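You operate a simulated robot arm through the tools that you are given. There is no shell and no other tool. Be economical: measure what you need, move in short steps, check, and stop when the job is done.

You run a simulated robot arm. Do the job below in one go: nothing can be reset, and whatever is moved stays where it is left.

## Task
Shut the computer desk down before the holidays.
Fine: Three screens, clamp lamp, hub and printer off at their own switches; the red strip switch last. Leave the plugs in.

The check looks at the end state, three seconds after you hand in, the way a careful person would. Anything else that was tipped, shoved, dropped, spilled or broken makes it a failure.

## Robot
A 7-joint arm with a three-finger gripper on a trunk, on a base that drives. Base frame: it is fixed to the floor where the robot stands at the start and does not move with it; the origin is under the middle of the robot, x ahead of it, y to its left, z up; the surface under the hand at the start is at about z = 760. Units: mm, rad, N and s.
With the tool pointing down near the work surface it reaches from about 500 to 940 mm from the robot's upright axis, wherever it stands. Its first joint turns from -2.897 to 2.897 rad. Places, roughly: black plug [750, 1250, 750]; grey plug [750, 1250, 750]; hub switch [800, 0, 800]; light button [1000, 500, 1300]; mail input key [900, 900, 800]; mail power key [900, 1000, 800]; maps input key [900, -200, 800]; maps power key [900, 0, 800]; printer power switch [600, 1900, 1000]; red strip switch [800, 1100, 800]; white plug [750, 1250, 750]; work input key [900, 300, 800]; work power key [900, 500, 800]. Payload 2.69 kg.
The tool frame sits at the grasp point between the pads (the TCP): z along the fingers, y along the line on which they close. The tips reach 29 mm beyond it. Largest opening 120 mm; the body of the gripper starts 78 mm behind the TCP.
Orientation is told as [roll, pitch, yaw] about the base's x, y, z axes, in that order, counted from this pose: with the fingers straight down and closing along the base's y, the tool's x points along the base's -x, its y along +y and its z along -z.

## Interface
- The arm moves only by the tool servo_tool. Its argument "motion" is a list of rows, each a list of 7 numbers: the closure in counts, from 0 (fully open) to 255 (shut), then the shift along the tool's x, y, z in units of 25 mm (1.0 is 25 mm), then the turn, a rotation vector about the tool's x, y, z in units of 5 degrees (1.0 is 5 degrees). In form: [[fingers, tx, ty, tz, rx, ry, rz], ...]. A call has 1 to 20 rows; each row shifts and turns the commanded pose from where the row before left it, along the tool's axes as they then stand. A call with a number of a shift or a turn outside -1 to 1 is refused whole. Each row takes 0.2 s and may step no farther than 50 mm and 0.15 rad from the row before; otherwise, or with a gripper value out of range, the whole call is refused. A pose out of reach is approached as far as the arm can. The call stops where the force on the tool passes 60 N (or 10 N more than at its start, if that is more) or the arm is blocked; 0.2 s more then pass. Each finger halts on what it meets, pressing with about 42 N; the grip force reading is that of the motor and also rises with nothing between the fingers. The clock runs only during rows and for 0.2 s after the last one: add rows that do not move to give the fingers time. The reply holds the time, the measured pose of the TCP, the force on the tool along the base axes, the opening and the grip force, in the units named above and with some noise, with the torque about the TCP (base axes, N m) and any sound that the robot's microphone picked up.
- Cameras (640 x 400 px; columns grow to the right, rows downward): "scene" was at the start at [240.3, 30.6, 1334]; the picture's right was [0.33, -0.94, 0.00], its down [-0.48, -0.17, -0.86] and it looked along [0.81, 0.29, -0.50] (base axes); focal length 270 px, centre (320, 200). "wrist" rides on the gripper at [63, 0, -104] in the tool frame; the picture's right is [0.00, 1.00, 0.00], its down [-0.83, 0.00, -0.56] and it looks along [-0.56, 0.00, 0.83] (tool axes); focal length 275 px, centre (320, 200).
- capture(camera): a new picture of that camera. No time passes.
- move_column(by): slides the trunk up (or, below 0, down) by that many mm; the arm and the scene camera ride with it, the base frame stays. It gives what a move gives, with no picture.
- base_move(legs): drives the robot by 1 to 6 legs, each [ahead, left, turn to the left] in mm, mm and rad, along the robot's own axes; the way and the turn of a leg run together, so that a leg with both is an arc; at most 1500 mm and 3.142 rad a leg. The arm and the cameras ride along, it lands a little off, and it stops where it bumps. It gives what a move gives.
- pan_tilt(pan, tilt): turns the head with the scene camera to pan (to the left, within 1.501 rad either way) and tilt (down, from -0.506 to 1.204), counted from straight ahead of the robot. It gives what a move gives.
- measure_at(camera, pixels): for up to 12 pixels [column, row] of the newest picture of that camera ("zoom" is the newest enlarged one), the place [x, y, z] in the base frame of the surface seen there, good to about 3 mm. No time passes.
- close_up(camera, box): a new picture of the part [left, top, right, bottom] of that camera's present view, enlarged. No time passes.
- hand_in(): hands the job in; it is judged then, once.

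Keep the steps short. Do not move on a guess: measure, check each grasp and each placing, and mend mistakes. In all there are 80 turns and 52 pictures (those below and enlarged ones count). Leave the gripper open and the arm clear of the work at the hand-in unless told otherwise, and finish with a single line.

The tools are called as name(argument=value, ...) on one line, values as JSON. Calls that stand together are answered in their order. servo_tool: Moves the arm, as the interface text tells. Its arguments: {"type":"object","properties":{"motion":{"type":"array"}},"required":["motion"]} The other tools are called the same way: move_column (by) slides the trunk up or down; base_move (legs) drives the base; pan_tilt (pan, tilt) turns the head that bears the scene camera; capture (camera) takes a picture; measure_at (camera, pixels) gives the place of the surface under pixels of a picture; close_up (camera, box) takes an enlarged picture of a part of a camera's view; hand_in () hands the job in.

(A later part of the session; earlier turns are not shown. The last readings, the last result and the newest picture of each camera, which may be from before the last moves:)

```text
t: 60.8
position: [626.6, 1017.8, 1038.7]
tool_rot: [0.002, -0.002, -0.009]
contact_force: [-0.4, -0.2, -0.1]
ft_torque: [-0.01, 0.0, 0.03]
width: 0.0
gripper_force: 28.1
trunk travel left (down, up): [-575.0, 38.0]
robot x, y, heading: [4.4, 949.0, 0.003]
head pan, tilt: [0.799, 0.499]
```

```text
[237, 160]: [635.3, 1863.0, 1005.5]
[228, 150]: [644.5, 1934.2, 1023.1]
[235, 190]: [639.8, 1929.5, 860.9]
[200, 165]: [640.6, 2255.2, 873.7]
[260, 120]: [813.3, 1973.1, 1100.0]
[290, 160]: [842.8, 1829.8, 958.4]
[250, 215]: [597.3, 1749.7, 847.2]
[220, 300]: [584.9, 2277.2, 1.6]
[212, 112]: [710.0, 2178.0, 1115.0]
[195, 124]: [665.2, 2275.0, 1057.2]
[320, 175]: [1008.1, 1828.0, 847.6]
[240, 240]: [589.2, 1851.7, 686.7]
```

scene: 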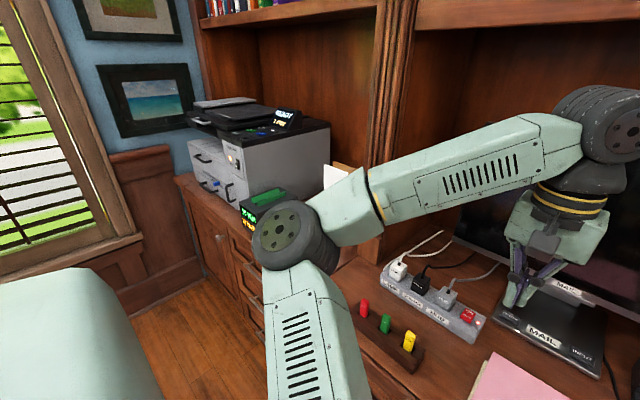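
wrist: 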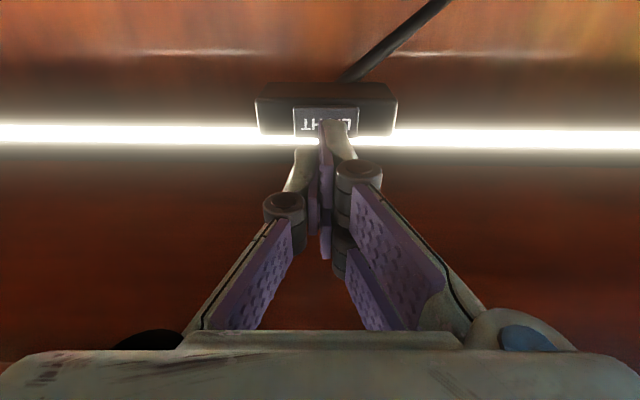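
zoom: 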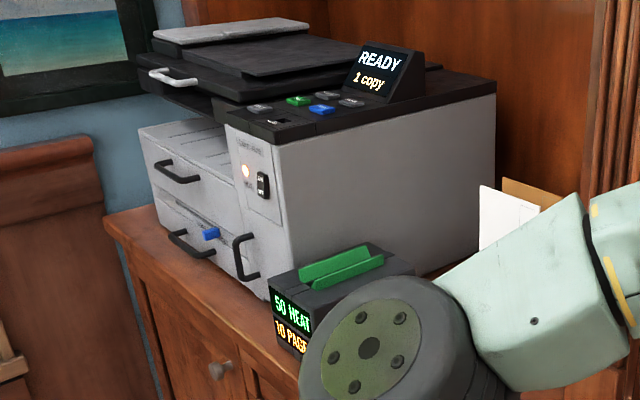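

The printer front is at x≈640 and the switch at about (635,1863,1000). Before driving left I'll check the floor there for the armchair.

measure_at(camera="scene", pixels=[[50, 340], [100, 280], [180, 300]])

pan_tilt(pan=1.5, tilt=0.5)

capture(camera="scene")

```text
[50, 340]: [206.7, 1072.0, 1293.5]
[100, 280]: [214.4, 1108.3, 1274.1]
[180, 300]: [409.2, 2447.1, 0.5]
```

```text
t: 61.9
position: [627.2, 1016.3, 1038.5]
tool_rot: [0.002, -0.003, -0.008]
contact_force: [0.5, 0.2, 0.4]
ft_torque: [0.01, 0.01, 0.02]
width: 0.1
gripper_force: 28.8
trunk travel left (down, up): [-575.0, 38.0]
robot x, y, heading: [0.9, 949.3, 0.002]
head pan, tilt: [1.499, 0.499]
```

```text
21 pictures are left
```

scene: 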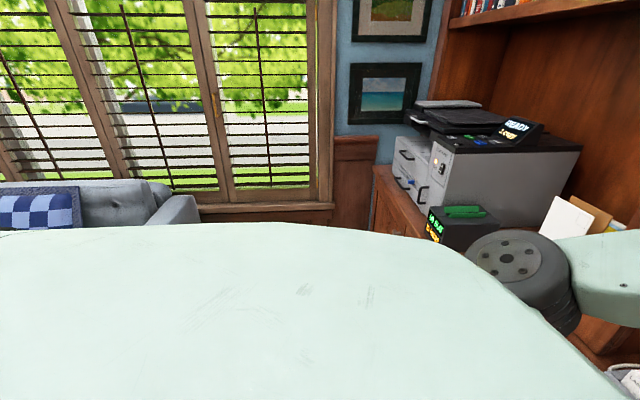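

The slab is the robot's own shoulder. Measuring the sofa's near arm.

measure_at(camera="scene", pixels=[[190, 212], [165, 222], [40, 220], [10, 222], [60, 190]])

```text
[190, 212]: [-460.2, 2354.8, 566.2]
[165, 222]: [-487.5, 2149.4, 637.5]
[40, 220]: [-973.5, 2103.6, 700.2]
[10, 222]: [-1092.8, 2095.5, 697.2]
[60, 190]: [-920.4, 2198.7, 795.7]
```

The sofa lies beyond about x<-450, y>2050. I'll back off 250 mm, drive 700 mm left (keeping clear of it), and lower the trunk 300 mm to press horizontally at z≈1000.

base_move(legs=[[-250, 0, 0], [0, 700, 0]])

pan_tilt(pan=0.3, tilt=0.4)

capture(camera="scene")

```text
t: 67.3
position: [379.8, 1466.6, 1037.4]
tool_rot: [0.0, -0.004, -0.01]
contact_force: [0.0, 0.2, -0.5]
ft_torque: [-0.04, 0.0, -0.01]
width: 0.1
gripper_force: 28.5
trunk travel left (down, up): [-575.0, 38.0]
robot x, y, heading: [-245.7, 1397.8, 0.005]
head pan, tilt: [1.499, 0.499]
stopped in leg 2: the robot was blocked; the commanded pose is now the measured one
```

```text
t: 68.7
position: [381.0, 1468.3, 1037.3]
tool_rot: [0.0, -0.002, -0.009]
contact_force: [0.2, 0.5, -0.2]
ft_torque: [0.0, 0.0, -0.01]
width: 0.0
gripper_force: 28.7
trunk travel left (down, up): [-575.0, 38.0]
robot x, y, heading: [-245.1, 1405.2, 0.002]
head pan, tilt: [0.3, 0.4]
```

```text
20 pictures are left
```

scene: 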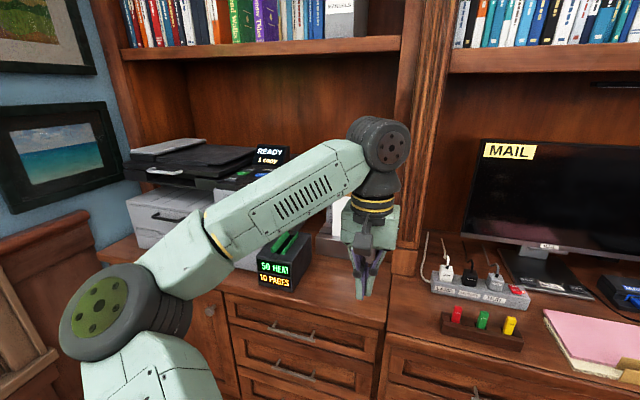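

The base was blocked at y≈1400. Looking left and down to see what it met.

pan_tilt(pan=1.5, tilt=0.9)

capture(camera="scene")

```text
t: 70.1
position: [380.4, 1468.2, 1037.9]
tool_rot: [0.0, -0.001, -0.012]
contact_force: [-0.4, 0.1, 0.4]
ft_torque: [0.01, 0.0, 0.03]
width: 0.2
gripper_force: 28.7
trunk travel left (down, up): [-575.0, 38.0]
robot x, y, heading: [-243.0, 1398.5, 0.006]
head pan, tilt: [1.499, 0.901]
```

```text
19 pictures are left
```

scene: 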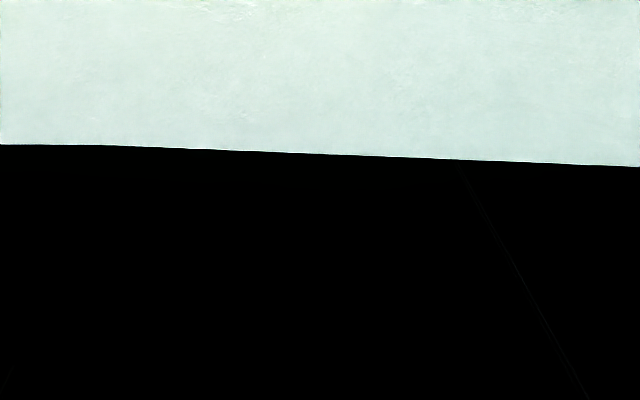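

The robot's own shoulder fills that view. Trying pan 0.9, tilt 0.8.

pan_tilt(pan=0.85, tilt=0.85)

capture(camera="scene")

```text
t: 71.2
position: [380.1, 1468.4, 1038.8]
tool_rot: [0.0, -0.001, -0.011]
contact_force: [-0.3, -0.3, 0.1]
ft_torque: [-0.03, -0.03, -0.03]
width: 0.1
gripper_force: 28.3
trunk travel left (down, up): [-575.0, 38.0]
robot x, y, heading: [-245.9, 1405.2, 0.005]
head pan, tilt: [0.85, 0.85]
```

```text
18 pictures are left
```

scene: 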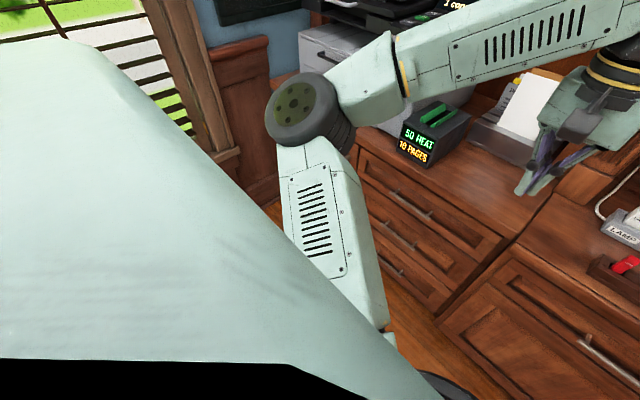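

No loose object is visible. The sofa's front arm was probably the thing met, and the robot stopped on contact. I can reach the switch diagonally from here, so I'll ease 20 mm right and 115 mm forward, then measure the switch.

base_move(legs=[[0, -20, 0], [115, 0, 0]])

pan_tilt(pan=0.75, tilt=0.35)

capture(camera="scene")

```text
t: 72.8
position: [497.9, 1450.3, 1037.0]
tool_rot: [0.0, 0.001, -0.007]
contact_force: [0.2, -0.5, -1.1]
ft_torque: [-0.02, -0.01, 0.02]
width: 0.0
gripper_force: 28.7
trunk travel left (down, up): [-575.0, 38.0]
robot x, y, heading: [-130.4, 1383.8, 0.01]
head pan, tilt: [0.85, 0.85]
```

```text
t: 73.8
position: [497.6, 1450.2, 1038.1]
tool_rot: [0.0, -0.002, -0.007]
contact_force: [0.3, 0.3, -0.3]
ft_torque: [-0.04, -0.01, 0.02]
width: 0.3
gripper_force: 28.8
trunk travel left (down, up): [-575.0, 38.0]
robot x, y, heading: [-123.8, 1382.7, 0.005]
head pan, tilt: [0.75, 0.351]
```

```text
17 pictures are left
```

scene: 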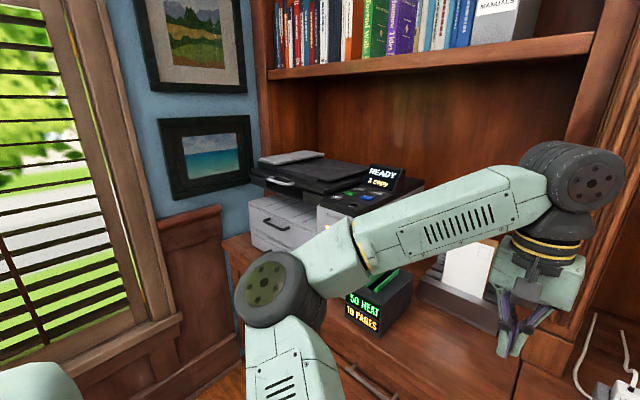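

The arm hides the switch. Sliding the hand left to y≈1850 at x≈500, well in front of the desk edge (x≈590).

servo_tool(motion=[[255, 0, 1, 0, 0, 0, 0], [255, 0, 1, 0, 0, 0, 0], [255, 0, 1, 0, 0, 0, 0], [255, 0, 1, 0, 0, 0, 0], [255, 0, 1, 0, 0, 0, 0], [255, 0, 1, 0, 0, 0, 0], [255, 0, 1, 0, 0, 0, 0], [255, 0, 1, 0, 0, 0, 0], [255, 0, 1, 0, 0, 0, 0], [255, 0, 1, 0, 0, 0, 0], [255, 0, 1, 0, 0, 0, 0], [255, 0, 1, 0, 0, 0, 0], [255, 0, 1, 0, 0, 0, 0], [255, 0, 1, 0, 0, 0, 0], [255, 0, 1, 0, 0, 0, 0], [255, 0, 1, 0, 0, 0, 0], [255, 0, 0, 0, 0, 0, 0]])

servo_tool(motion=[[255, 0, 0, 0, 0, -1, 0], [255, 0, 0, 0, 0, -1, 0], [255, 0, 0, 0, 0, -1, 0], [255, 0, 0, 0, 0, -1, 0], [255, 0, 0, 0, 0, -1, 0], [255, 0, 0, 0, 0, -1, 0], [255, 0, 0, 0, 0, -1, 0], [255, 0, 0, 0, 0, -1, 0], [255, 0, 0, 0, 0, 0, 0]])

capture(camera="wrist")

```text
t: 77.4
position: [475.9, 1724.5, 1003.3]
tool_rot: [0.001, -0.002, -0.004]
contact_force: [0.8, 0.2, 0.4]
ft_torque: [0.0, 0.02, -0.01]
width: 0.1
gripper_force: 28.7
out of reach, approached as far as the arm can: row 11, 12, 13, 14, 15, 16
trunk travel left (down, up): [-575.0, 38.0]
robot x, y, heading: [-125.6, 1384.1, 0.007]
head pan, tilt: [0.75, 0.351]
```

```text
t: 79.4
position: [477.4, 1722.8, 1003.0]
tool_rot: [0.002, -0.702, -0.008]
contact_force: [0.5, 0.7, 0.8]
ft_torque: [-0.01, -0.02, 0.03]
width: 0.0
gripper_force: 28.9
trunk travel left (down, up): [-575.0, 38.0]
robot x, y, heading: [-128.0, 1386.8, 0.007]
head pan, tilt: [0.75, 0.351]
```

```text
16 pictures are left
```

wrist: 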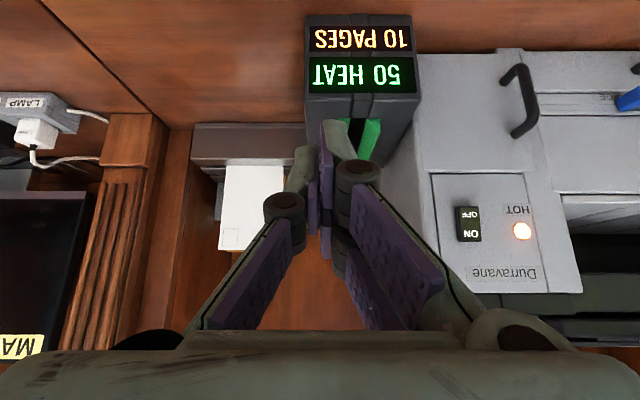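

The printer switch is visible: OFF half at (469,214) and ON half at (470,233). Measuring it.

measure_at(camera="wrist", pixels=[[469, 214], [468, 220], [470, 233], [459, 220], [479, 220], [469, 208], [470, 240], [440, 220], [522, 230], [525, 100], [360, 30], [500, 280]])

close_up(camera="wrist", box=[420, 180, 560, 280])

```text
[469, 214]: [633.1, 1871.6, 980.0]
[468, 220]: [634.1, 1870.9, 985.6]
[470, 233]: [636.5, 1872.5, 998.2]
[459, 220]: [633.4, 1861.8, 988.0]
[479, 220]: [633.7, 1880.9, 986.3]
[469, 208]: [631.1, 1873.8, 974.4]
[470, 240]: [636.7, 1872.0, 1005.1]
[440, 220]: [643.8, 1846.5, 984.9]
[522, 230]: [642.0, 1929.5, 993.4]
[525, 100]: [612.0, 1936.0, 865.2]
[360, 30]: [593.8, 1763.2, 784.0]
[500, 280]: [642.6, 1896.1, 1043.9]
```

```text
4.00 times, centred on (490, 230) of wrist
```

zoom: 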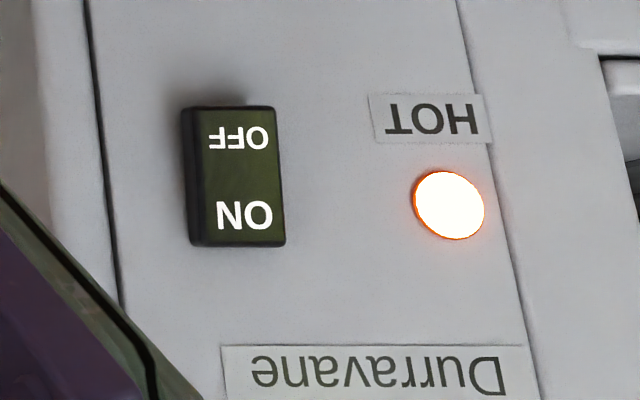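

The OFF half centre is about (632,1872,979), face x≈631. Rotating the tool to horizontal while sliding left to y≈1872, still about 100 mm in front of the printer.

servo_tool(motion=[[255, 0, 0.6, 0, 0, -1, 0], [255, 0, 0.6, 0, 0, -1, 0], [255, 0, 0.6, 0, 0, -1, 0], [255, 0, 0.6, 0, 0, -1, 0], [255, 0, 0.6, 0, 0, -1, 0], [255, 0, 0.6, 0, 0, -1, 0], [255, 0, 0.6, 0, 0, -1, 0], [255, 0, 0.6, 0, 0, -1, 0], [255, 0, 0.6, 0, 0, -1, 0], [255, 0, 0.56, 0, 0, -1, 0], [255, 0, 0, 0, 0, 0, 0]])

```text
t: 81.8
position: [467.2, 1708.3, 993.5]
tool_rot: [0.003, -0.788, -0.01]
contact_force: [0.4, -0.7, 0.3]
ft_torque: [-0.01, 0.04, 0.03]
width: 0.0
gripper_force: 29.0
out of reach, approached as far as the arm can: row 1, 2, 3, 4, 5, 6, 7, 8, 9, 10
trunk travel left (down, up): [-575.0, 38.0]
robot x, y, heading: [-125.6, 1383.3, 0.008]
head pan, tilt: [0.75, 0.351]
```

The arm hits a joint limit that far to its left. Turning the base left about 0.55 rad in place puts the printer more directly ahead. The hand sweeps through free space, away from the printer.

base_move(legs=[[0, 0, 0.55]])

pan_tilt(pan=0.7, tilt=0.6)

capture(camera="scene")

```text
t: 83.8
position: [205.7, 1972.6, 994.2]
tool_rot: [0.002, -0.787, 0.548]
contact_force: [0.7, -0.3, -0.1]
ft_torque: [0.0, 0.03, 0.0]
width: 0.0
gripper_force: 28.8
trunk travel left (down, up): [-575.0, 38.0]
robot x, y, heading: [-127.2, 1381.5, 0.57]
head pan, tilt: [0.75, 0.351]
```

```text
t: 84.5
position: [205.3, 1972.4, 994.4]
tool_rot: [0.002, -0.788, 0.548]
contact_force: [-0.4, -0.1, 0.0]
ft_torque: [-0.02, 0.01, 0.01]
width: 0.0
gripper_force: 28.9
trunk travel left (down, up): [-575.0, 38.0]
robot x, y, heading: [-128.0, 1387.1, 0.568]
head pan, tilt: [0.7, 0.6]
```

```text
14 pictures are left
```

scene: 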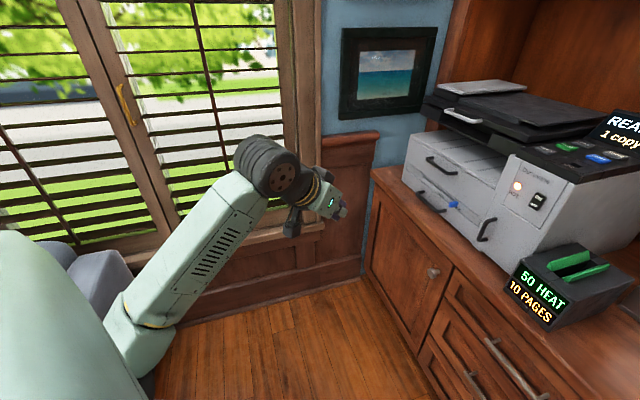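

The printer is clear ahead, and the floor is free. Translating the hand to about (540,1872,1000) in front of the switch, then pitching to horizontal.

servo_tool(motion=[[255, -0.615, -0.945, 0.589, 0, 0, 0], [255, -0.615, -0.945, 0.589, 0, 0, 0], [255, -0.615, -0.945, 0.589, 0, 0, 0], [255, -0.615, -0.945, 0.589, 0, 0, 0], [255, -0.615, -0.945, 0.589, 0, 0, 0], [255, -0.615, -0.945, 0.589, 0, 0, 0], [255, -0.615, -0.945, 0.589, 0, 0, 0], [255, -0.615, -0.945, 0.589, 0, 0, 0], [255, -0.615, -0.945, 0.589, 0, 0, 0], [255, -0.615, -0.945, 0.589, 0, 0, 0], [255, 0, 0, 0, 0, 0, 0]])

servo_tool(motion=[[255, 0, 0, 0, 0, -1, 0], [255, 0, 0, 0, 0, -1, 0], [255, 0, 0, 0, 0, -1, 0], [255, 0, 0, 0, 0, -1, 0], [255, 0, 0, 0, 0, -1, 0], [255, 0, 0, 0, 0, -1, 0], [255, 0, 0, 0, 0, 0, 0]])

```text
t: 86.9
position: [510.2, 1879.8, 998.2]
tool_rot: [0.002, -0.787, 0.549]
contact_force: [0.8, -0.3, -0.5]
ft_torque: [0.02, -0.01, -0.03]
width: 0.2
gripper_force: 28.4
trunk travel left (down, up): [-575.0, 38.0]
robot x, y, heading: [-126.1, 1383.7, 0.565]
head pan, tilt: [0.7, 0.6]
```

```text
t: 88.5
position: [509.4, 1882.2, 998.1]
tool_rot: [0.004, -1.311, 0.546]
contact_force: [-0.6, -0.6, 0.1]
ft_torque: [0.02, -0.03, 0.0]
width: 0.0
gripper_force: 28.6
trunk travel left (down, up): [-575.0, 38.0]
robot x, y, heading: [-125.8, 1381.5, 0.561]
head pan, tilt: [0.7, 0.6]
```

Pitch is 75°. Now yawing the tool about the vertical by -31° to face the printer squarely.

servo_tool(motion=[[255, 0, 0, 0, 0.864, 0, 0.232], [255, 0, 0, 0, 0.864, 0, 0.232], [255, 0, 0, 0, 0.864, 0, 0.232], [255, 0, 0, 0, 0.864, 0, 0.232], [255, 0, 0, 0, 0.864, 0, 0.232], [255, 0, 0, 0, 0.864, 0, 0.232], [255, 0, 0, 0, 0.864, 0, 0.232], [255, 0, 0, 0, 0, 0, 0]])

capture(camera="wrist")

```text
t: 90.3
position: [510.0, 1881.9, 991.6]
tool_rot: [-0.259, -1.341, 0.254]
contact_force: [0.3, 0.1, -0.1]
ft_torque: [0.01, 0.01, 0.01]
width: 0.1
gripper_force: 28.7
trunk travel left (down, up): [-575.0, 38.0]
robot x, y, heading: [-124.4, 1384.3, 0.562]
head pan, tilt: [0.7, 0.6]
```

```text
13 pictures are left
```

wrist: 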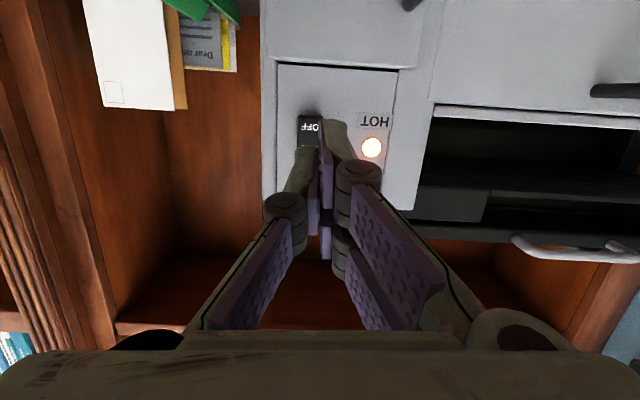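

The tool now points straight at the printer, 13° downward, with its tip at (538,1882,985). Moving the tip to about (615,1872,971), 16 mm in front of the OFF half.

servo_tool(motion=[[255, -0.027, -0.093, 0.78, 0, 0, 0], [255, -0.027, -0.093, 0.78, 0, 0, 0], [255, -0.027, -0.093, 0.78, 0, 0, 0], [255, -0.027, -0.093, 0.78, 0, 0, 0], [255, 0, 0, 0, 0, 0, 0]])

close_up(camera="wrist", box=[240, 60, 400, 160])

```text
t: 91.5
position: [584.7, 1874.4, 980.4]
tool_rot: [0.009, -1.308, -0.004]
contact_force: [0.8, -1.4, 0.7]
ft_torque: [-0.02, -0.03, -0.03]
width: 0.0
gripper_force: 29.0
trunk travel left (down, up): [-575.0, 38.0]
robot x, y, heading: [-129.1, 1381.6, 0.568]
head pan, tilt: [0.7, 0.6]
```

```text
4.00 times, centred on (320, 110) of wrist
```

zoom: 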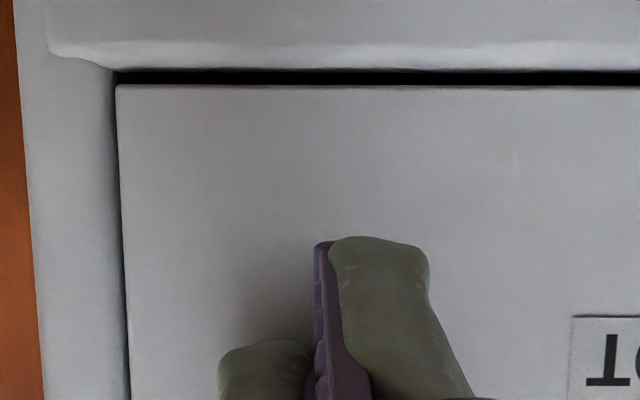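

The leading corner is at about (615,1874,981), on the OFF half. Pushing straight along +x in small steps.

servo_tool(motion=[[255, -0.11, -0.08, 0.464, 0, 0, 0], [255, -0.024, 0, 0.097, 0, 0, 0], [255, -0.024, 0, 0.097, 0, 0, 0], [255, -0.024, 0, 0.097, 0, 0, 0]])

```text
t: 92.5
position: [605.1, 1871.5, 981.5]
tool_rot: [0.006, -1.311, -0.003]
contact_force: [-3.5, 0.0, -0.1]
ft_torque: [0.01, -0.04, 0.0]
width: 0.0
gripper_force: 28.4
trunk travel left (down, up): [-575.0, 38.0]
robot x, y, heading: [-124.6, 1385.5, 0.57]
head pan, tilt: [0.7, 0.6]
```

Contact at 3.5 N. Continuing.

servo_tool(motion=[[255, -0.02, 0, 0.08, 0, 0, 0], [255, -0.02, 0, 0.08, 0, 0, 0]])

```text
t: 93.1
position: [605.4, 1871.3, 980.1]
tool_rot: [0.002, -1.31, 0.003]
contact_force: [-46.3, -14.1, -9.6]
ft_torque: [0.21, -0.36, -0.27]
width: 0.2
gripper_force: 27.4
trunk travel left (down, up): [-575.0, 38.0]
robot x, y, heading: [-130.4, 1382.2, 0.566]
head pan, tilt: [0.7, 0.6]
```

46 N with no further travel, like the hub rocker at its end stop. Backing off and looking.

servo_tool(motion=[[255, 0.1, 0, -0.5, 0, 0, 0], [255, 0.26, 0, -1, 0, 0, 0], [255, 0.26, 0, -1, 0, 0, 0], [255, 0.26, 0, -1, 0, 0, 0], [255, 0, 0, 0, 0, 0, 0]])

close_up(camera="scene", box=[400, 70, 640, 250])

```text
t: 94.3
position: [517.5, 1872.2, 982.3]
tool_rot: [0.006, -1.31, -0.003]
contact_force: [0.2, -0.7, 0.0]
ft_torque: [-0.01, 0.01, 0.02]
width: 0.0
gripper_force: 29.2
trunk travel left (down, up): [-575.0, 38.0]
robot x, y, heading: [-122.7, 1382.6, 0.563]
head pan, tilt: [0.7, 0.6]
```

```text
2.22 times, centred on (520, 160) of scene
```

zoom: 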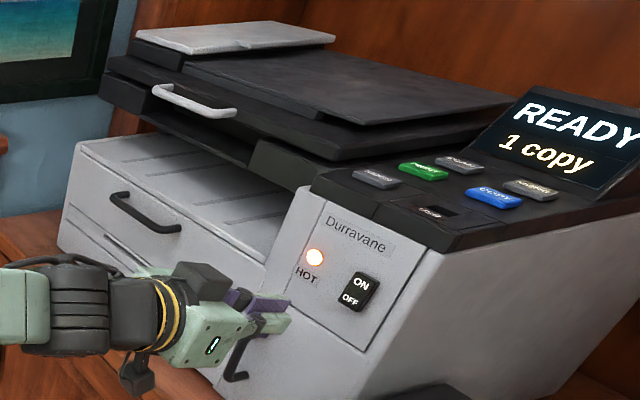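

The display still shows READY. Checking the rocker tilt.

measure_at(camera="zoom", pixels=[[361, 283], [350, 299], [367, 277], [345, 305], [356, 291], [390, 270], [358, 308], [380, 281]])

measure_at(camera="zoom", pixels=[[362, 273], [357, 283], [352, 293], [346, 303]])

close_up(camera="wrist", box=[220, 60, 420, 185])

```text
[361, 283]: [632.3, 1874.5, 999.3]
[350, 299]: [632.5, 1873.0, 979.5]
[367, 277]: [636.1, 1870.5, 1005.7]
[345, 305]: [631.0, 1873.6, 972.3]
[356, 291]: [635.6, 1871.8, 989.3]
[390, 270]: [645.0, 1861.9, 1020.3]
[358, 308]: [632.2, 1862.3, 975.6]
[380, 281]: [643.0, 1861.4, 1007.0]
```

```text
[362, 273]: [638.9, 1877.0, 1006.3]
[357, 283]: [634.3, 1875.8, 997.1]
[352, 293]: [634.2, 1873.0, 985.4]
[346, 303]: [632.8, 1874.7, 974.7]
```

```text
3.20 times, centred on (320, 122) of wrist
```

zoom: 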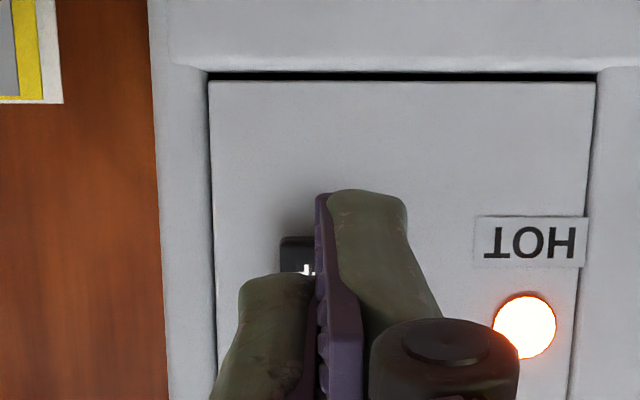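

The OFF end is still proud (x≈632) because I pressed too near the pivot. Retrying about 6 mm lower, with the leading corner at z≈976.

servo_tool(motion=[[255, -0.137, 0, 0.797, 0, 0, 0], [255, -0.137, 0, 0.797, 0, 0, 0], [255, -0.137, 0, 0.797, 0, 0, 0], [255, -0.137, 0, 0.797, 0, 0, 0], [255, -0.021, 0, 0.077, 0, 0, 0], [255, -0.021, 0, 0.077, 0, 0, 0], [255, -0.021, 0, 0.077, 0, 0, 0]])

```text
t: 95.9
position: [603.8, 1870.9, 973.6]
tool_rot: [0.005, -1.309, -0.001]
contact_force: [-11.6, -3.0, -1.0]
ft_torque: [-0.01, -0.16, -0.03]
width: 0.0
gripper_force: 28.8
trunk travel left (down, up): [-575.0, 38.0]
robot x, y, heading: [-125.4, 1384.0, 0.563]
head pan, tilt: [0.7, 0.6]
```

Contact at 11.6 N with the corner at z≈975. Pushing on.

servo_tool(motion=[[255, -0.021, 0, 0.077, 0, 0, 0], [255, -0.021, 0, 0.077, 0, 0, 0]])

close_up(camera="scene", box=[400, 70, 640, 250])

```text
t: 96.7
position: [604.5, 1871.2, 972.2]
tool_rot: [0.002, -1.306, 0.004]
contact_force: [-22.8, -7.1, 1.1]
ft_torque: [0.14, -0.39, -0.12]
width: 0.0
gripper_force: 28.1
trunk travel left (down, up): [-575.0, 38.0]
robot x, y, heading: [-130.8, 1381.1, 0.562]
head pan, tilt: [0.7, 0.6]
stopped in row 2: the force on the tool passed its limit at 62 N (the readings are from after the stop); the commanded pose is now the measured one
```

```text
2.22 times, centred on (520, 160) of scene
```

zoom: 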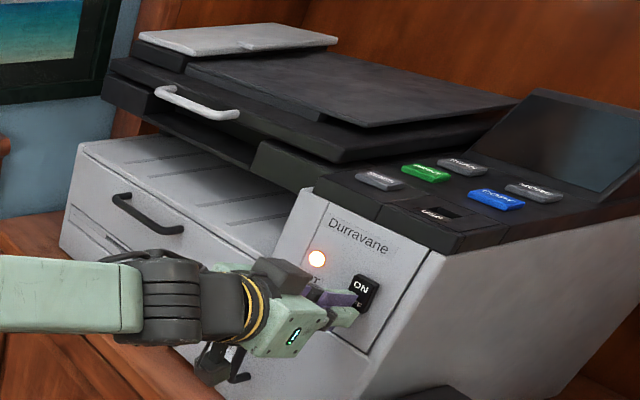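

The display went dark, so the printer is off (only its "HOT" residual-heat lamp glows). Backing straight off, yawing back, then pitching down to vertical.

servo_tool(motion=[[255, 0.1, 0, -0.5, 0, 0, 0], [255, 0.26, 0, -1, 0, 0, 0], [255, 0.26, 0, -1, 0, 0, 0], [255, 0.26, 0, -1, 0, 0, 0], [255, 0.26, 0, -1, 0, 0, 0], [255, 0, 0, 0, -0.864, 0, -0.232], [255, 0, 0, 0, -0.864, 0, -0.232], [255, 0, 0, 0, -0.864, 0, -0.232], [255, 0, 0, 0, -0.864, 0, -0.232], [255, 0, 0, 0, -0.864, 0, -0.232], [255, 0, 0, 0, -0.864, 0, -0.232], [255, 0, 0, 0, -0.864, 0, -0.232], [255, 0, 0, 0, 0, 0, 0]])

servo_tool(motion=[[255, 0, 0, 0, 0, 1, 0], [255, 0, 0, 0, 0, 1, 0], [255, 0, 0, 0, 0, 1, 0], [255, 0, 0, 0, 0, 1, 0], [255, 0, 0, 0, 0, 1, 0], [255, 0, 0, 0, 0, 1, 0], [255, 0, 0, 0, 0, 1, 0], [255, 0, 0, 0, 0, 1, 0], [255, 0, 0, 0, 0, 1, 0], [255, 0, 0, 0, 0, 1, 0], [255, 0, 0, 0, 0, 1, 0], [255, 0, 0, 0, 0, 1, 0], [255, 0, 0, 0, 0, 1, 0], [255, 0, 0, 0, 0, 1, 0], [255, 0, 0, 0, 0, 1, 0], [255, 0, 0, 0, 0, 0, 0]])

close_up(camera="scene", box=[400, 70, 640, 250])

```text
t: 99.5
position: [490.6, 1870.9, 972.8]
tool_rot: [0.006, -1.307, 0.548]
contact_force: [-0.3, 0.7, -0.2]
ft_torque: [0.03, -0.02, 0.01]
width: 0.1
gripper_force: 28.6
trunk travel left (down, up): [-575.0, 38.0]
robot x, y, heading: [-124.9, 1379.7, 0.565]
head pan, tilt: [0.7, 0.6]
```

```text
t: 102.9
position: [489.9, 1870.6, 972.7]
tool_rot: [0.002, 0.004, 0.55]
contact_force: [-1.1, -0.4, 0.8]
ft_torque: [0.0, -0.03, 0.01]
width: 0.0
gripper_force: 28.5
trunk travel left (down, up): [-575.0, 38.0]
robot x, y, heading: [-128.2, 1381.9, 0.567]
head pan, tilt: [0.7, 0.6]
```

```text
2.22 times, centred on (520, 160) of scene
```

zoom: 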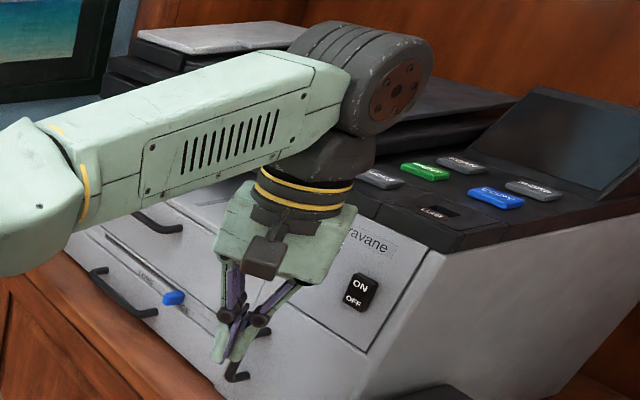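

The printer display stays dark. Retracting radially and up before turning the base back.

servo_tool(motion=[[255, 1, 0, 0, 0, 0, 0], [255, 1, 0, 0, 0, 0, 0], [255, 1, 0, -0.6, 0, 0, 0], [255, 1, 0, -0.6, 0, 0, 0], [255, 1, 0, -0.6, 0, 0, 0], [255, 1, 0, -0.6, 0, 0, 0], [255, 1, 0, 0, 0, 0, 0], [255, 0, 0, 0, 0, 0, 0]])

base_move(legs=[[0, 0, -0.566], [0, -390, 0], [130, 0, 0]])

pan_tilt(pan=0.1, tilt=0.55)

capture(camera="scene")

```text
t: 104.7
position: [339.5, 1780.8, 1032.1]
tool_rot: [0.002, 0.002, 0.551]
contact_force: [0.4, -0.1, 0.0]
ft_torque: [0.02, -0.02, -0.05]
width: 0.0
gripper_force: 28.7
trunk travel left (down, up): [-575.0, 38.0]
robot x, y, heading: [-127.5, 1382.6, 0.561]
head pan, tilt: [0.7, 0.6]
```

```text
t: 110.9
position: [614.0, 1059.3, 1031.8]
tool_rot: [0.002, 0.003, -0.015]
contact_force: [0.7, 0.4, -0.5]
ft_torque: [0.01, 0.02, -0.04]
width: 0.1
gripper_force: 28.6
trunk travel left (down, up): [-575.0, 38.0]
robot x, y, heading: [4.9, 980.0, 0.001]
head pan, tilt: [0.7, 0.6]
```

```text
t: 111.9
position: [614.9, 1061.0, 1031.6]
tool_rot: [0.003, 0.002, -0.016]
contact_force: [-1.2, 0.3, -0.1]
ft_torque: [-0.02, 0.0, -0.01]
width: 0.1
gripper_force: 28.1
trunk travel left (down, up): [-575.0, 38.0]
robot x, y, heading: [6.6, 978.2, 0.003]
head pan, tilt: [0.099, 0.55]
```

```text
7 pictures are left
```

scene: 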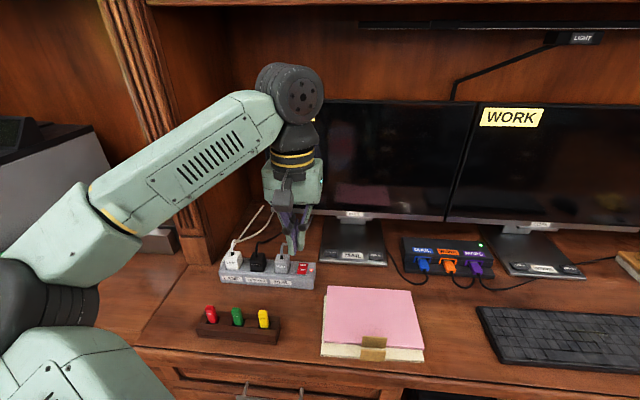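

All screens and the lamp are dark. Measuring the red strip switch at (305,268) and the neighbouring grey plug.

measure_at(camera="scene", pixels=[[303, 271], [304, 268], [305, 265], [300, 268], [309, 268], [303, 274], [283, 262], [288, 270], [312, 270]])

close_up(camera="scene", box=[260, 230, 340, 290])

measure_at(camera="zoom", pixels=[[345, 330], [345, 310], [345, 290], [320, 310], [375, 310], [345, 345], [400, 310], [230, 310]])

```text
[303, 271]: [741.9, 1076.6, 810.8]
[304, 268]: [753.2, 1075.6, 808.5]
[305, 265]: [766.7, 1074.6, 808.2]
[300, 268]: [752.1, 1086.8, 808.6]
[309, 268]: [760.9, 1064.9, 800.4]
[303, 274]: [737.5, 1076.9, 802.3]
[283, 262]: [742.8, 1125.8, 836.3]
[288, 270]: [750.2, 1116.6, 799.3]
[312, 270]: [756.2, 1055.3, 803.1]
```

```text
6.67 times, centred on (300, 260) of scene
```

zoom: 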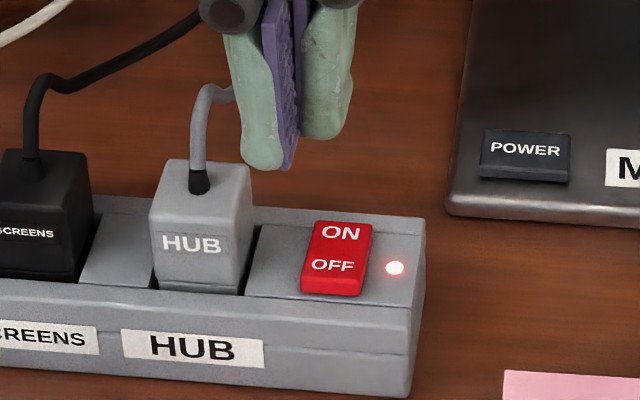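

```text
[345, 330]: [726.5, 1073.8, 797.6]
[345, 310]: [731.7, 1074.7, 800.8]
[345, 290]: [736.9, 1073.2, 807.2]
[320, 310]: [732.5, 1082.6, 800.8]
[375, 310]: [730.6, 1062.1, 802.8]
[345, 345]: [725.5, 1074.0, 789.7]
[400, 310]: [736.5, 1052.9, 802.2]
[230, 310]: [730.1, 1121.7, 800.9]
```

The OFF end's top is around (742,1076,810). Checking the grey plug's cord height against the gripper body, which will sit at about z 912 when pressing.

measure_at(camera="zoom", pixels=[[199, 150], [199, 120], [205, 95], [215, 88], [230, 95], [248, 200], [248, 170], [200, 180], [165, 45], [120, 60], [152, 200]])

```text
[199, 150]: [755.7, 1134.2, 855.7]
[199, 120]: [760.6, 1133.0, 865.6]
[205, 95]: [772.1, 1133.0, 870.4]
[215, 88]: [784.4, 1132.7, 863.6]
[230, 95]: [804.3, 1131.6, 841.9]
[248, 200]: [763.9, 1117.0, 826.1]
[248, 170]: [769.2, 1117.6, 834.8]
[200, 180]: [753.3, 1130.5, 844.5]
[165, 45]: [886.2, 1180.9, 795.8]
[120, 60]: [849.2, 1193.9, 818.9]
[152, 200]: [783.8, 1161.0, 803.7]
```

The cord tops out at z≈871 and the plug's side is at y≈1117, so clearance is ample. Moving above the OFF end with the tips about 15 mm up.

servo_tool(motion=[[255, -1, 0.64, 0, 0, 0, 0], [255, -1, 0, 0, 0, 0, 0], [255, -1, 0, 0, 0, 0, 0], [255, -1, 0, 0, 0, 0, 0], [255, -1, 0, 0, 0, 0, 0], [255, -0.08, 0, 1, 0, 0, 0], [255, 0, 0, 1, 0, 0, 0], [255, 0, 0, 1, 0, 0, 0], [255, 0, 0, 1, 0, 0, 0], [255, 0, 0, 1, 0, 0, 0], [255, 0, 0, 1, 0, 0, 0], [255, 0, 0, 1, 0, 0, 0], [255, 0, 0, 0.1, 0, 0, 0], [255, 0, 0, 0, 0, 0, 0]])

close_up(camera="wrist", box=[220, 70, 420, 195])

```text
t: 114.9
position: [740.4, 1074.5, 856.6]
tool_rot: [0.0, 0.003, -0.017]
contact_force: [-0.2, -0.2, -0.3]
ft_torque: [-0.02, -0.02, 0.0]
width: 0.0
gripper_force: 28.1
trunk travel left (down, up): [-575.0, 38.0]
robot x, y, heading: [2.6, 976.7, -0.001]
head pan, tilt: [0.099, 0.55]
```

```text
3.20 times, centred on (320, 132) of wrist
```

zoom: 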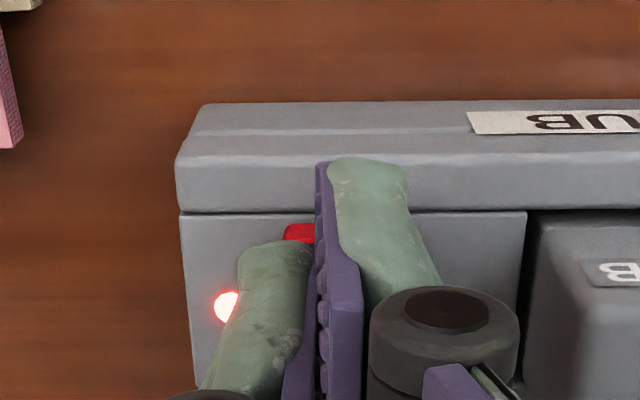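

Aligned over the red rocker's near end. Pressing in small steps.

servo_tool(motion=[[255, 0, 0, 0.55, 0, 0, 0], [255, 0, 0, 0.1, 0, 0, 0], [255, 0, 0, 0.1, 0, 0, 0], [255, 0, 0, 0.1, 0, 0, 0], [255, 0, 0, 0.1, 0, 0, 0]])

```text
t: 116.1
position: [740.6, 1074.9, 834.7]
tool_rot: [0.002, -0.002, -0.015]
contact_force: [-3.4, -1.2, 19.5]
ft_torque: [0.07, -0.23, 0.13]
width: 6.0
gripper_force: 28.3
trunk travel left (down, up): [-575.0, 38.0]
robot x, y, heading: [3.9, 976.6, -0.006]
head pan, tilt: [0.099, 0.55]
```

19.5 N at tip z≈806. Pressing 2–4 mm more, then checking.

servo_tool(motion=[[255, 0, 0, 0.08, 0, 0, 0], [255, 0, 0, 0.06, 0, 0, 0]])

close_up(camera="scene", box=[260, 215, 360, 290])

```text
t: 116.7
position: [738.4, 1074.3, 834.8]
tool_rot: [0.003, -0.006, -0.015]
contact_force: [-4.4, -1.1, 48.9]
ft_torque: [0.1, -0.69, 0.17]
width: 6.0
gripper_force: 28.3
trunk travel left (down, up): [-575.0, 38.0]
robot x, y, heading: [3.1, 976.0, -0.002]
head pan, tilt: [0.099, 0.55]
```

```text
5.33 times, centred on (310, 252) of scene
```

zoom: 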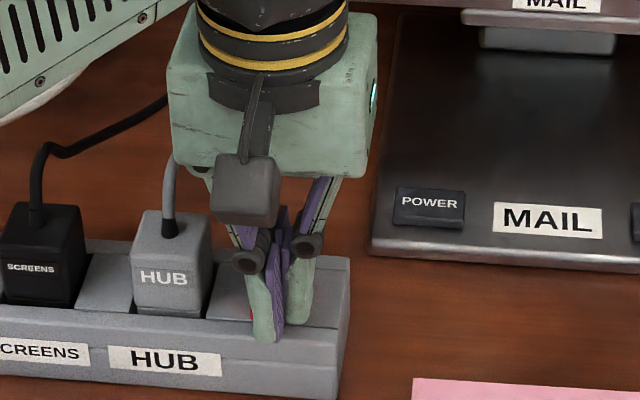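

49 N with no more travel. Lifting, retracting, opening the gripper in free space, then checking the strip's lamp.

servo_tool(motion=[[255, 0, 0, -0.5, 0, 0, 0], [255, 0, 0, -1, 0, 0, 0], [255, 0, 0, -1, 0, 0, 0], [255, 0, 0, -1, 0, 0, 0], [255, 0, 0, -1, 0, 0, 0], [255, 0, 0, -1, 0, 0, 0], [255, 0, 0, -1, 0, 0, 0], [255, 0, 0, -1, 0, 0, 0], [255, 0, 0, -1, 0, 0, 0], [255, 1, 0, 0, 0, 0, 0], [255, 1, 0, 0, 0, 0, 0], [255, 1, 0, 0, 0, 0, 0], [255, 1, 0, 0, 0, 0, 0], [255, 1, 0, 0, 0, 0, 0], [255, 0, 0, 0, 0, 0, 0]])

close_up(camera="scene", box=[210, 215, 370, 315])

```text
t: 119.9
position: [615.7, 1075.1, 1040.5]
tool_rot: [0.001, 0.002, -0.014]
contact_force: [0.1, -0.2, -0.8]
ft_torque: [-0.04, -0.03, -0.03]
width: 0.0
gripper_force: 28.7
trunk travel left (down, up): [-575.0, 38.0]
robot x, y, heading: [3.4, 975.6, 0.001]
head pan, tilt: [0.099, 0.55]
```

```text
4.00 times, centred on (290, 265) of scene
```

zoom: 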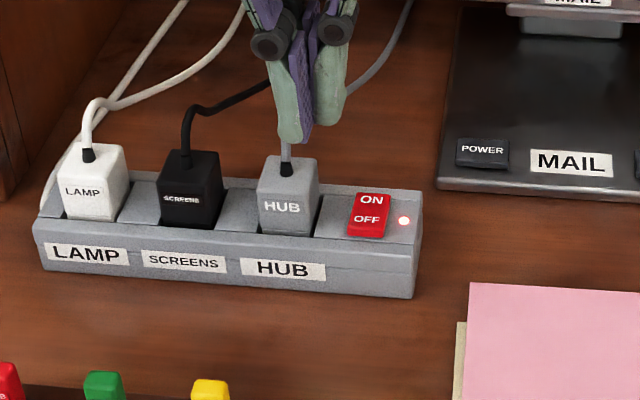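

The strip LED is still lit, so the rocker did not flip. Measuring its profile.

measure_at(camera="zoom", pixels=[[367, 236], [367, 230], [368, 220], [369, 210], [370, 200], [371, 194], [350, 215], [387, 215], [335, 230], [335, 215], [360, 245], [360, 252]])

```text
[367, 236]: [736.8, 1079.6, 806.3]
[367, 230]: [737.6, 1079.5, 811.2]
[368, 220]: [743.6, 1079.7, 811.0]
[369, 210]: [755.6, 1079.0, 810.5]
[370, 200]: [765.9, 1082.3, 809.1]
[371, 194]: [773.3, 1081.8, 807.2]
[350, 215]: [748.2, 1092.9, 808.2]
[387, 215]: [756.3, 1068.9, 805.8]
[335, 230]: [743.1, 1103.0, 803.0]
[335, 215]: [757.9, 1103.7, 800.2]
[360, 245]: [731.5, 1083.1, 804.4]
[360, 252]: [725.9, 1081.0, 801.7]
```

The rocker spans x 737–775, y 1068–1092. My finger, covering x 730–749, bottomed on the strip's front lip (z≈804). Retrying at x=747, y=1080, clear of the lip.

servo_tool(motion=[[255, -1, 0.23, 0, 0, 0, 0], [255, -1, 0, 0, 0, 0, 0], [255, -1, 0, 0, 0, 0, 0], [255, -1, 0, 0, 0, 0, 0], [255, -1, 0, 0, 0, 0, 0], [255, -0.26, 0, 1, 0, 0, 0], [255, 0, 0, 1, 0, 0, 0], [255, 0, 0, 1, 0, 0, 0], [255, 0, 0, 1, 0, 0, 0], [255, 0, 0, 1, 0, 0, 0], [255, 0, 0, 1, 0, 0, 0], [255, 0, 0, 1, 0, 0, 0], [255, 0, 0, 0.8, 0, 0, 0], [255, 0, 0, 0, 0, 0, 0]])

```text
t: 122.9
position: [746.2, 1082.3, 845.5]
tool_rot: [0.003, 0.001, -0.017]
contact_force: [-0.6, -0.2, -1.3]
ft_torque: [-0.01, 0.02, 0.01]
width: 0.1
gripper_force: 28.8
trunk travel left (down, up): [-575.0, 38.0]
robot x, y, heading: [7.2, 974.2, 0.001]
head pan, tilt: [0.099, 0.55]
```

The tip is at (746,1082), z≈816. Shifting 1 mm forward and pressing in small steps.

servo_tool(motion=[[255, -0.06, -0.06, 0.1, 0, 0, 0], [255, 0, 0, 0.1, 0, 0, 0], [255, 0, 0, 0.08, 0, 0, 0], [255, 0, 0, 0.08, 0, 0, 0], [255, 0, 0, 0.08, 0, 0, 0]])

```text
t: 124.1
position: [747.4, 1081.6, 834.6]
tool_rot: [0.002, 0.0, -0.013]
contact_force: [0.3, 1.4, 7.7]
ft_torque: [0.03, -0.16, 0.03]
width: 6.1
gripper_force: 28.5
trunk travel left (down, up): [-575.0, 38.0]
robot x, y, heading: [0.2, 975.9, -0.007]
head pan, tilt: [0.099, 0.55]
```

Only 7.7 N at the same height now, so it's bearing on the rocker. Pressing further.

servo_tool(motion=[[255, 0, 0, 0.06, 0, 0, 0], [255, 0, 0, 0.06, 0, 0, 0]])

```text
t: 124.7
position: [749.0, 1080.5, 836.7]
tool_rot: [0.003, -0.004, -0.013]
contact_force: [2.8, 6.0, 27.9]
ft_torque: [0.18, -0.36, -0.03]
width: 5.9
gripper_force: 28.6
trunk travel left (down, up): [-575.0, 38.0]
robot x, y, heading: [9.7, 975.5, -0.006]
head pan, tilt: [0.099, 0.55]
```

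28 N. Two more small steps, staying under the force limit.

servo_tool(motion=[[255, 0, 0, 0.06, 0, 0, 0], [255, 0, 0, 0.06, 0, 0, 0], [255, 0, 0, 0.06, 0, 0, 0]])

```text
t: 125.5
position: [747.3, 1080.6, 834.7]
tool_rot: [0.002, -0.01, -0.013]
contact_force: [3.7, 15.5, 54.8]
ft_torque: [0.47, -0.59, 0.2]
width: 6.0
gripper_force: 29.0
trunk travel left (down, up): [-575.0, 38.0]
robot x, y, heading: [6.5, 974.6, 0.001]
head pan, tilt: [0.099, 0.55]
```

55 N at the same depth. I'll lift, retract and look to see whether it flipped.

servo_tool(motion=[[255, 0, 0, -0.5, 0, 0, 0], [255, 0, 0, -1, 0, 0, 0], [255, 0, 0, -1, 0, 0, 0], [255, 0, 0, -1, 0, 0, 0], [255, 0, 0, -1, 0, 0, 0], [255, 0, 0, -1, 0, 0, 0], [255, 0, 0, -1, 0, 0, 0], [255, 0, 0, -1, 0, 0, 0], [255, 0, 0, -1, 0, 0, 0], [255, 1, 0, 0, 0, 0, 0], [255, 1, 0, 0, 0, 0, 0], [255, 1, 0, 0, 0, 0, 0], [255, 1, 0, 0, 0, 0, 0], [255, 1, 0, 0, 0, 0, 0], [255, 0, 0, 0, 0, 0, 0]])

close_up(camera="scene", box=[210, 215, 370, 315])

measure_at(camera="zoom", pixels=[[367, 236], [367, 231], [368, 225], [368, 220], [369, 210], [370, 200], [371, 196], [371, 193], [340, 232], [340, 238], [340, 245], [340, 225]])

```text
t: 128.7
position: [624.5, 1078.5, 1038.3]
tool_rot: [0.001, 0.002, -0.015]
contact_force: [0.8, -0.6, 0.5]
ft_torque: [-0.02, 0.0, -0.04]
width: 0.0
gripper_force: 29.1
trunk travel left (down, up): [-575.0, 38.0]
robot x, y, heading: [4.0, 977.0, -0.004]
head pan, tilt: [0.099, 0.55]
```

```text
4.00 times, centred on (290, 265) of scene
```

zoom: 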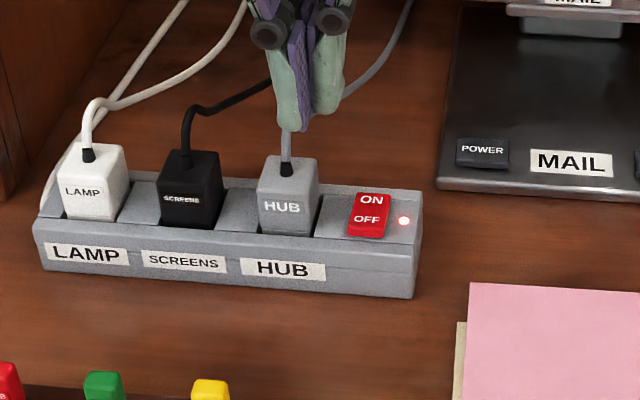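

```text
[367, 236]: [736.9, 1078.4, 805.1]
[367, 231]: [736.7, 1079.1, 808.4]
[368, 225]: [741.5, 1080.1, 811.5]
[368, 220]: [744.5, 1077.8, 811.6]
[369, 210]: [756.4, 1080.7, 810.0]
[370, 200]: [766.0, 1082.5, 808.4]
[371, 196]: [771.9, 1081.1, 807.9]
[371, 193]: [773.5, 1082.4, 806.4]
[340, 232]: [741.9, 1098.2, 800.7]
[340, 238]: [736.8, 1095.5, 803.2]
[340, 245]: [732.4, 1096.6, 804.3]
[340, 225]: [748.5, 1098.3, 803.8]
```

Not flipped: a flat fingertip also bears on the middle of the rocker. I'll tilt the tool 20° (hand leaning back) so only the near lower corner presses the OFF end at x≈742.

servo_tool(motion=[[255, 0, 0, 0, 0, -1, 0], [255, 0, 0, 0, 0, -1, 0], [255, 0, 0, 0, 0, -1, 0], [255, 0, 0, 0, 0, -1, 0], [255, -0.872, 0.11, 0.317, 0, 0, 0], [255, -0.872, 0, 0.317, 0, 0, 0], [255, -0.872, 0, 0.317, 0, 0, 0], [255, -0.872, 0, 0.317, 0, 0, 0], [255, -0.872, 0, 0.317, 0, 0, 0], [255, 0.328, 0, 0.901, 0, 0, 0], [255, 0.328, 0, 0.901, 0, 0, 0], [255, 0.328, 0, 0.901, 0, 0, 0], [255, 0.328, 0, 0.901, 0, 0, 0], [255, 0.328, 0, 0.901, 0, 0, 0], [255, 0.328, 0, 0.901, 0, 0, 0], [255, 0.328, 0, 0.901, 0, 0, 0], [255, 0.328, 0, 0.8, 0, 0, 0], [255, 0, 0, 0, 0, 0, 0]])

```text
t: 132.5
position: [738.7, 1083.5, 849.8]
tool_rot: [0.001, -0.348, -0.016]
contact_force: [0.2, -0.2, -0.1]
ft_torque: [0.0, 0.0, -0.01]
width: 0.1
gripper_force: 28.0
trunk travel left (down, up): [-575.0, 38.0]
robot x, y, heading: [3.6, 976.1, -0.004]
head pan, tilt: [0.099, 0.55]
```

The corner is at about (740,1083.5,819.5). Correcting 2 mm forward and 3.5 mm right, then pressing straight down in 2 mm steps.

servo_tool(motion=[[255, 0.02, -0.14, 0.29, 0, 0, 0], [255, 0.027, 0, 0.075, 0, 0, 0], [255, 0.027, 0, 0.075, 0, 0, 0], [255, 0.027, 0, 0.075, 0, 0, 0], [255, 0.027, 0, 0.075, 0, 0, 0]])

```text
t: 133.7
position: [740.5, 1079.3, 835.9]
tool_rot: [0.001, -0.346, -0.015]
contact_force: [-2.0, 0.1, 2.5]
ft_torque: [0.01, 0.01, -0.01]
width: 0.0
gripper_force: 28.5
trunk travel left (down, up): [-575.0, 38.0]
robot x, y, heading: [4.9, 979.6, -0.001]
head pan, tilt: [0.099, 0.55]
```

Touching now at 2.5 N. Continuing down.

servo_tool(motion=[[255, 0.027, 0, 0.075, 0, 0, 0], [255, 0.027, 0, 0.075, 0, 0, 0]])

```text
t: 134.3
position: [741.8, 1078.6, 834.9]
tool_rot: [0.003, -0.356, -0.015]
contact_force: [1.3, 1.7, 28.7]
ft_torque: [0.17, 0.0, -0.01]
width: 0.0
gripper_force: 28.4
trunk travel left (down, up): [-575.0, 38.0]
robot x, y, heading: [4.3, 973.0, -0.002]
head pan, tilt: [0.099, 0.55]
```

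28.7 N, and the rocker is resisting. Pressing a bit more.

servo_tool(motion=[[255, 0.022, 0, 0.06, 0, 0, 0], [255, 0.022, 0, 0.06, 0, 0, 0]])

```text
t: 134.9
position: [741.3, 1078.8, 835.3]
tool_rot: [0.002, -0.36, -0.015]
contact_force: [0.2, 3.1, 48.2]
ft_torque: [0.31, 0.17, -0.05]
width: 0.0
gripper_force: 28.2
trunk travel left (down, up): [-575.0, 38.0]
robot x, y, heading: [3.9, 976.9, -0.006]
head pan, tilt: [0.099, 0.55]
```

48 N with no snap yet. The printer rocker flipped only at about 62 N, so I'll go on in one small step.

servo_tool(motion=[[255, 0.02, 0, 0.055, 0, 0, 0]])

```text
t: 135.3
position: [739.9, 1077.1, 834.6]
tool_rot: [0.001, -0.364, -0.015]
contact_force: [-4.1, 5.9, 58.5]
ft_torque: [0.43, 0.28, -0.01]
width: 0.0
gripper_force: 28.4
trunk travel left (down, up): [-575.0, 38.0]
robot x, y, heading: [6.0, 976.9, 0.0]
head pan, tilt: [0.099, 0.55]
```

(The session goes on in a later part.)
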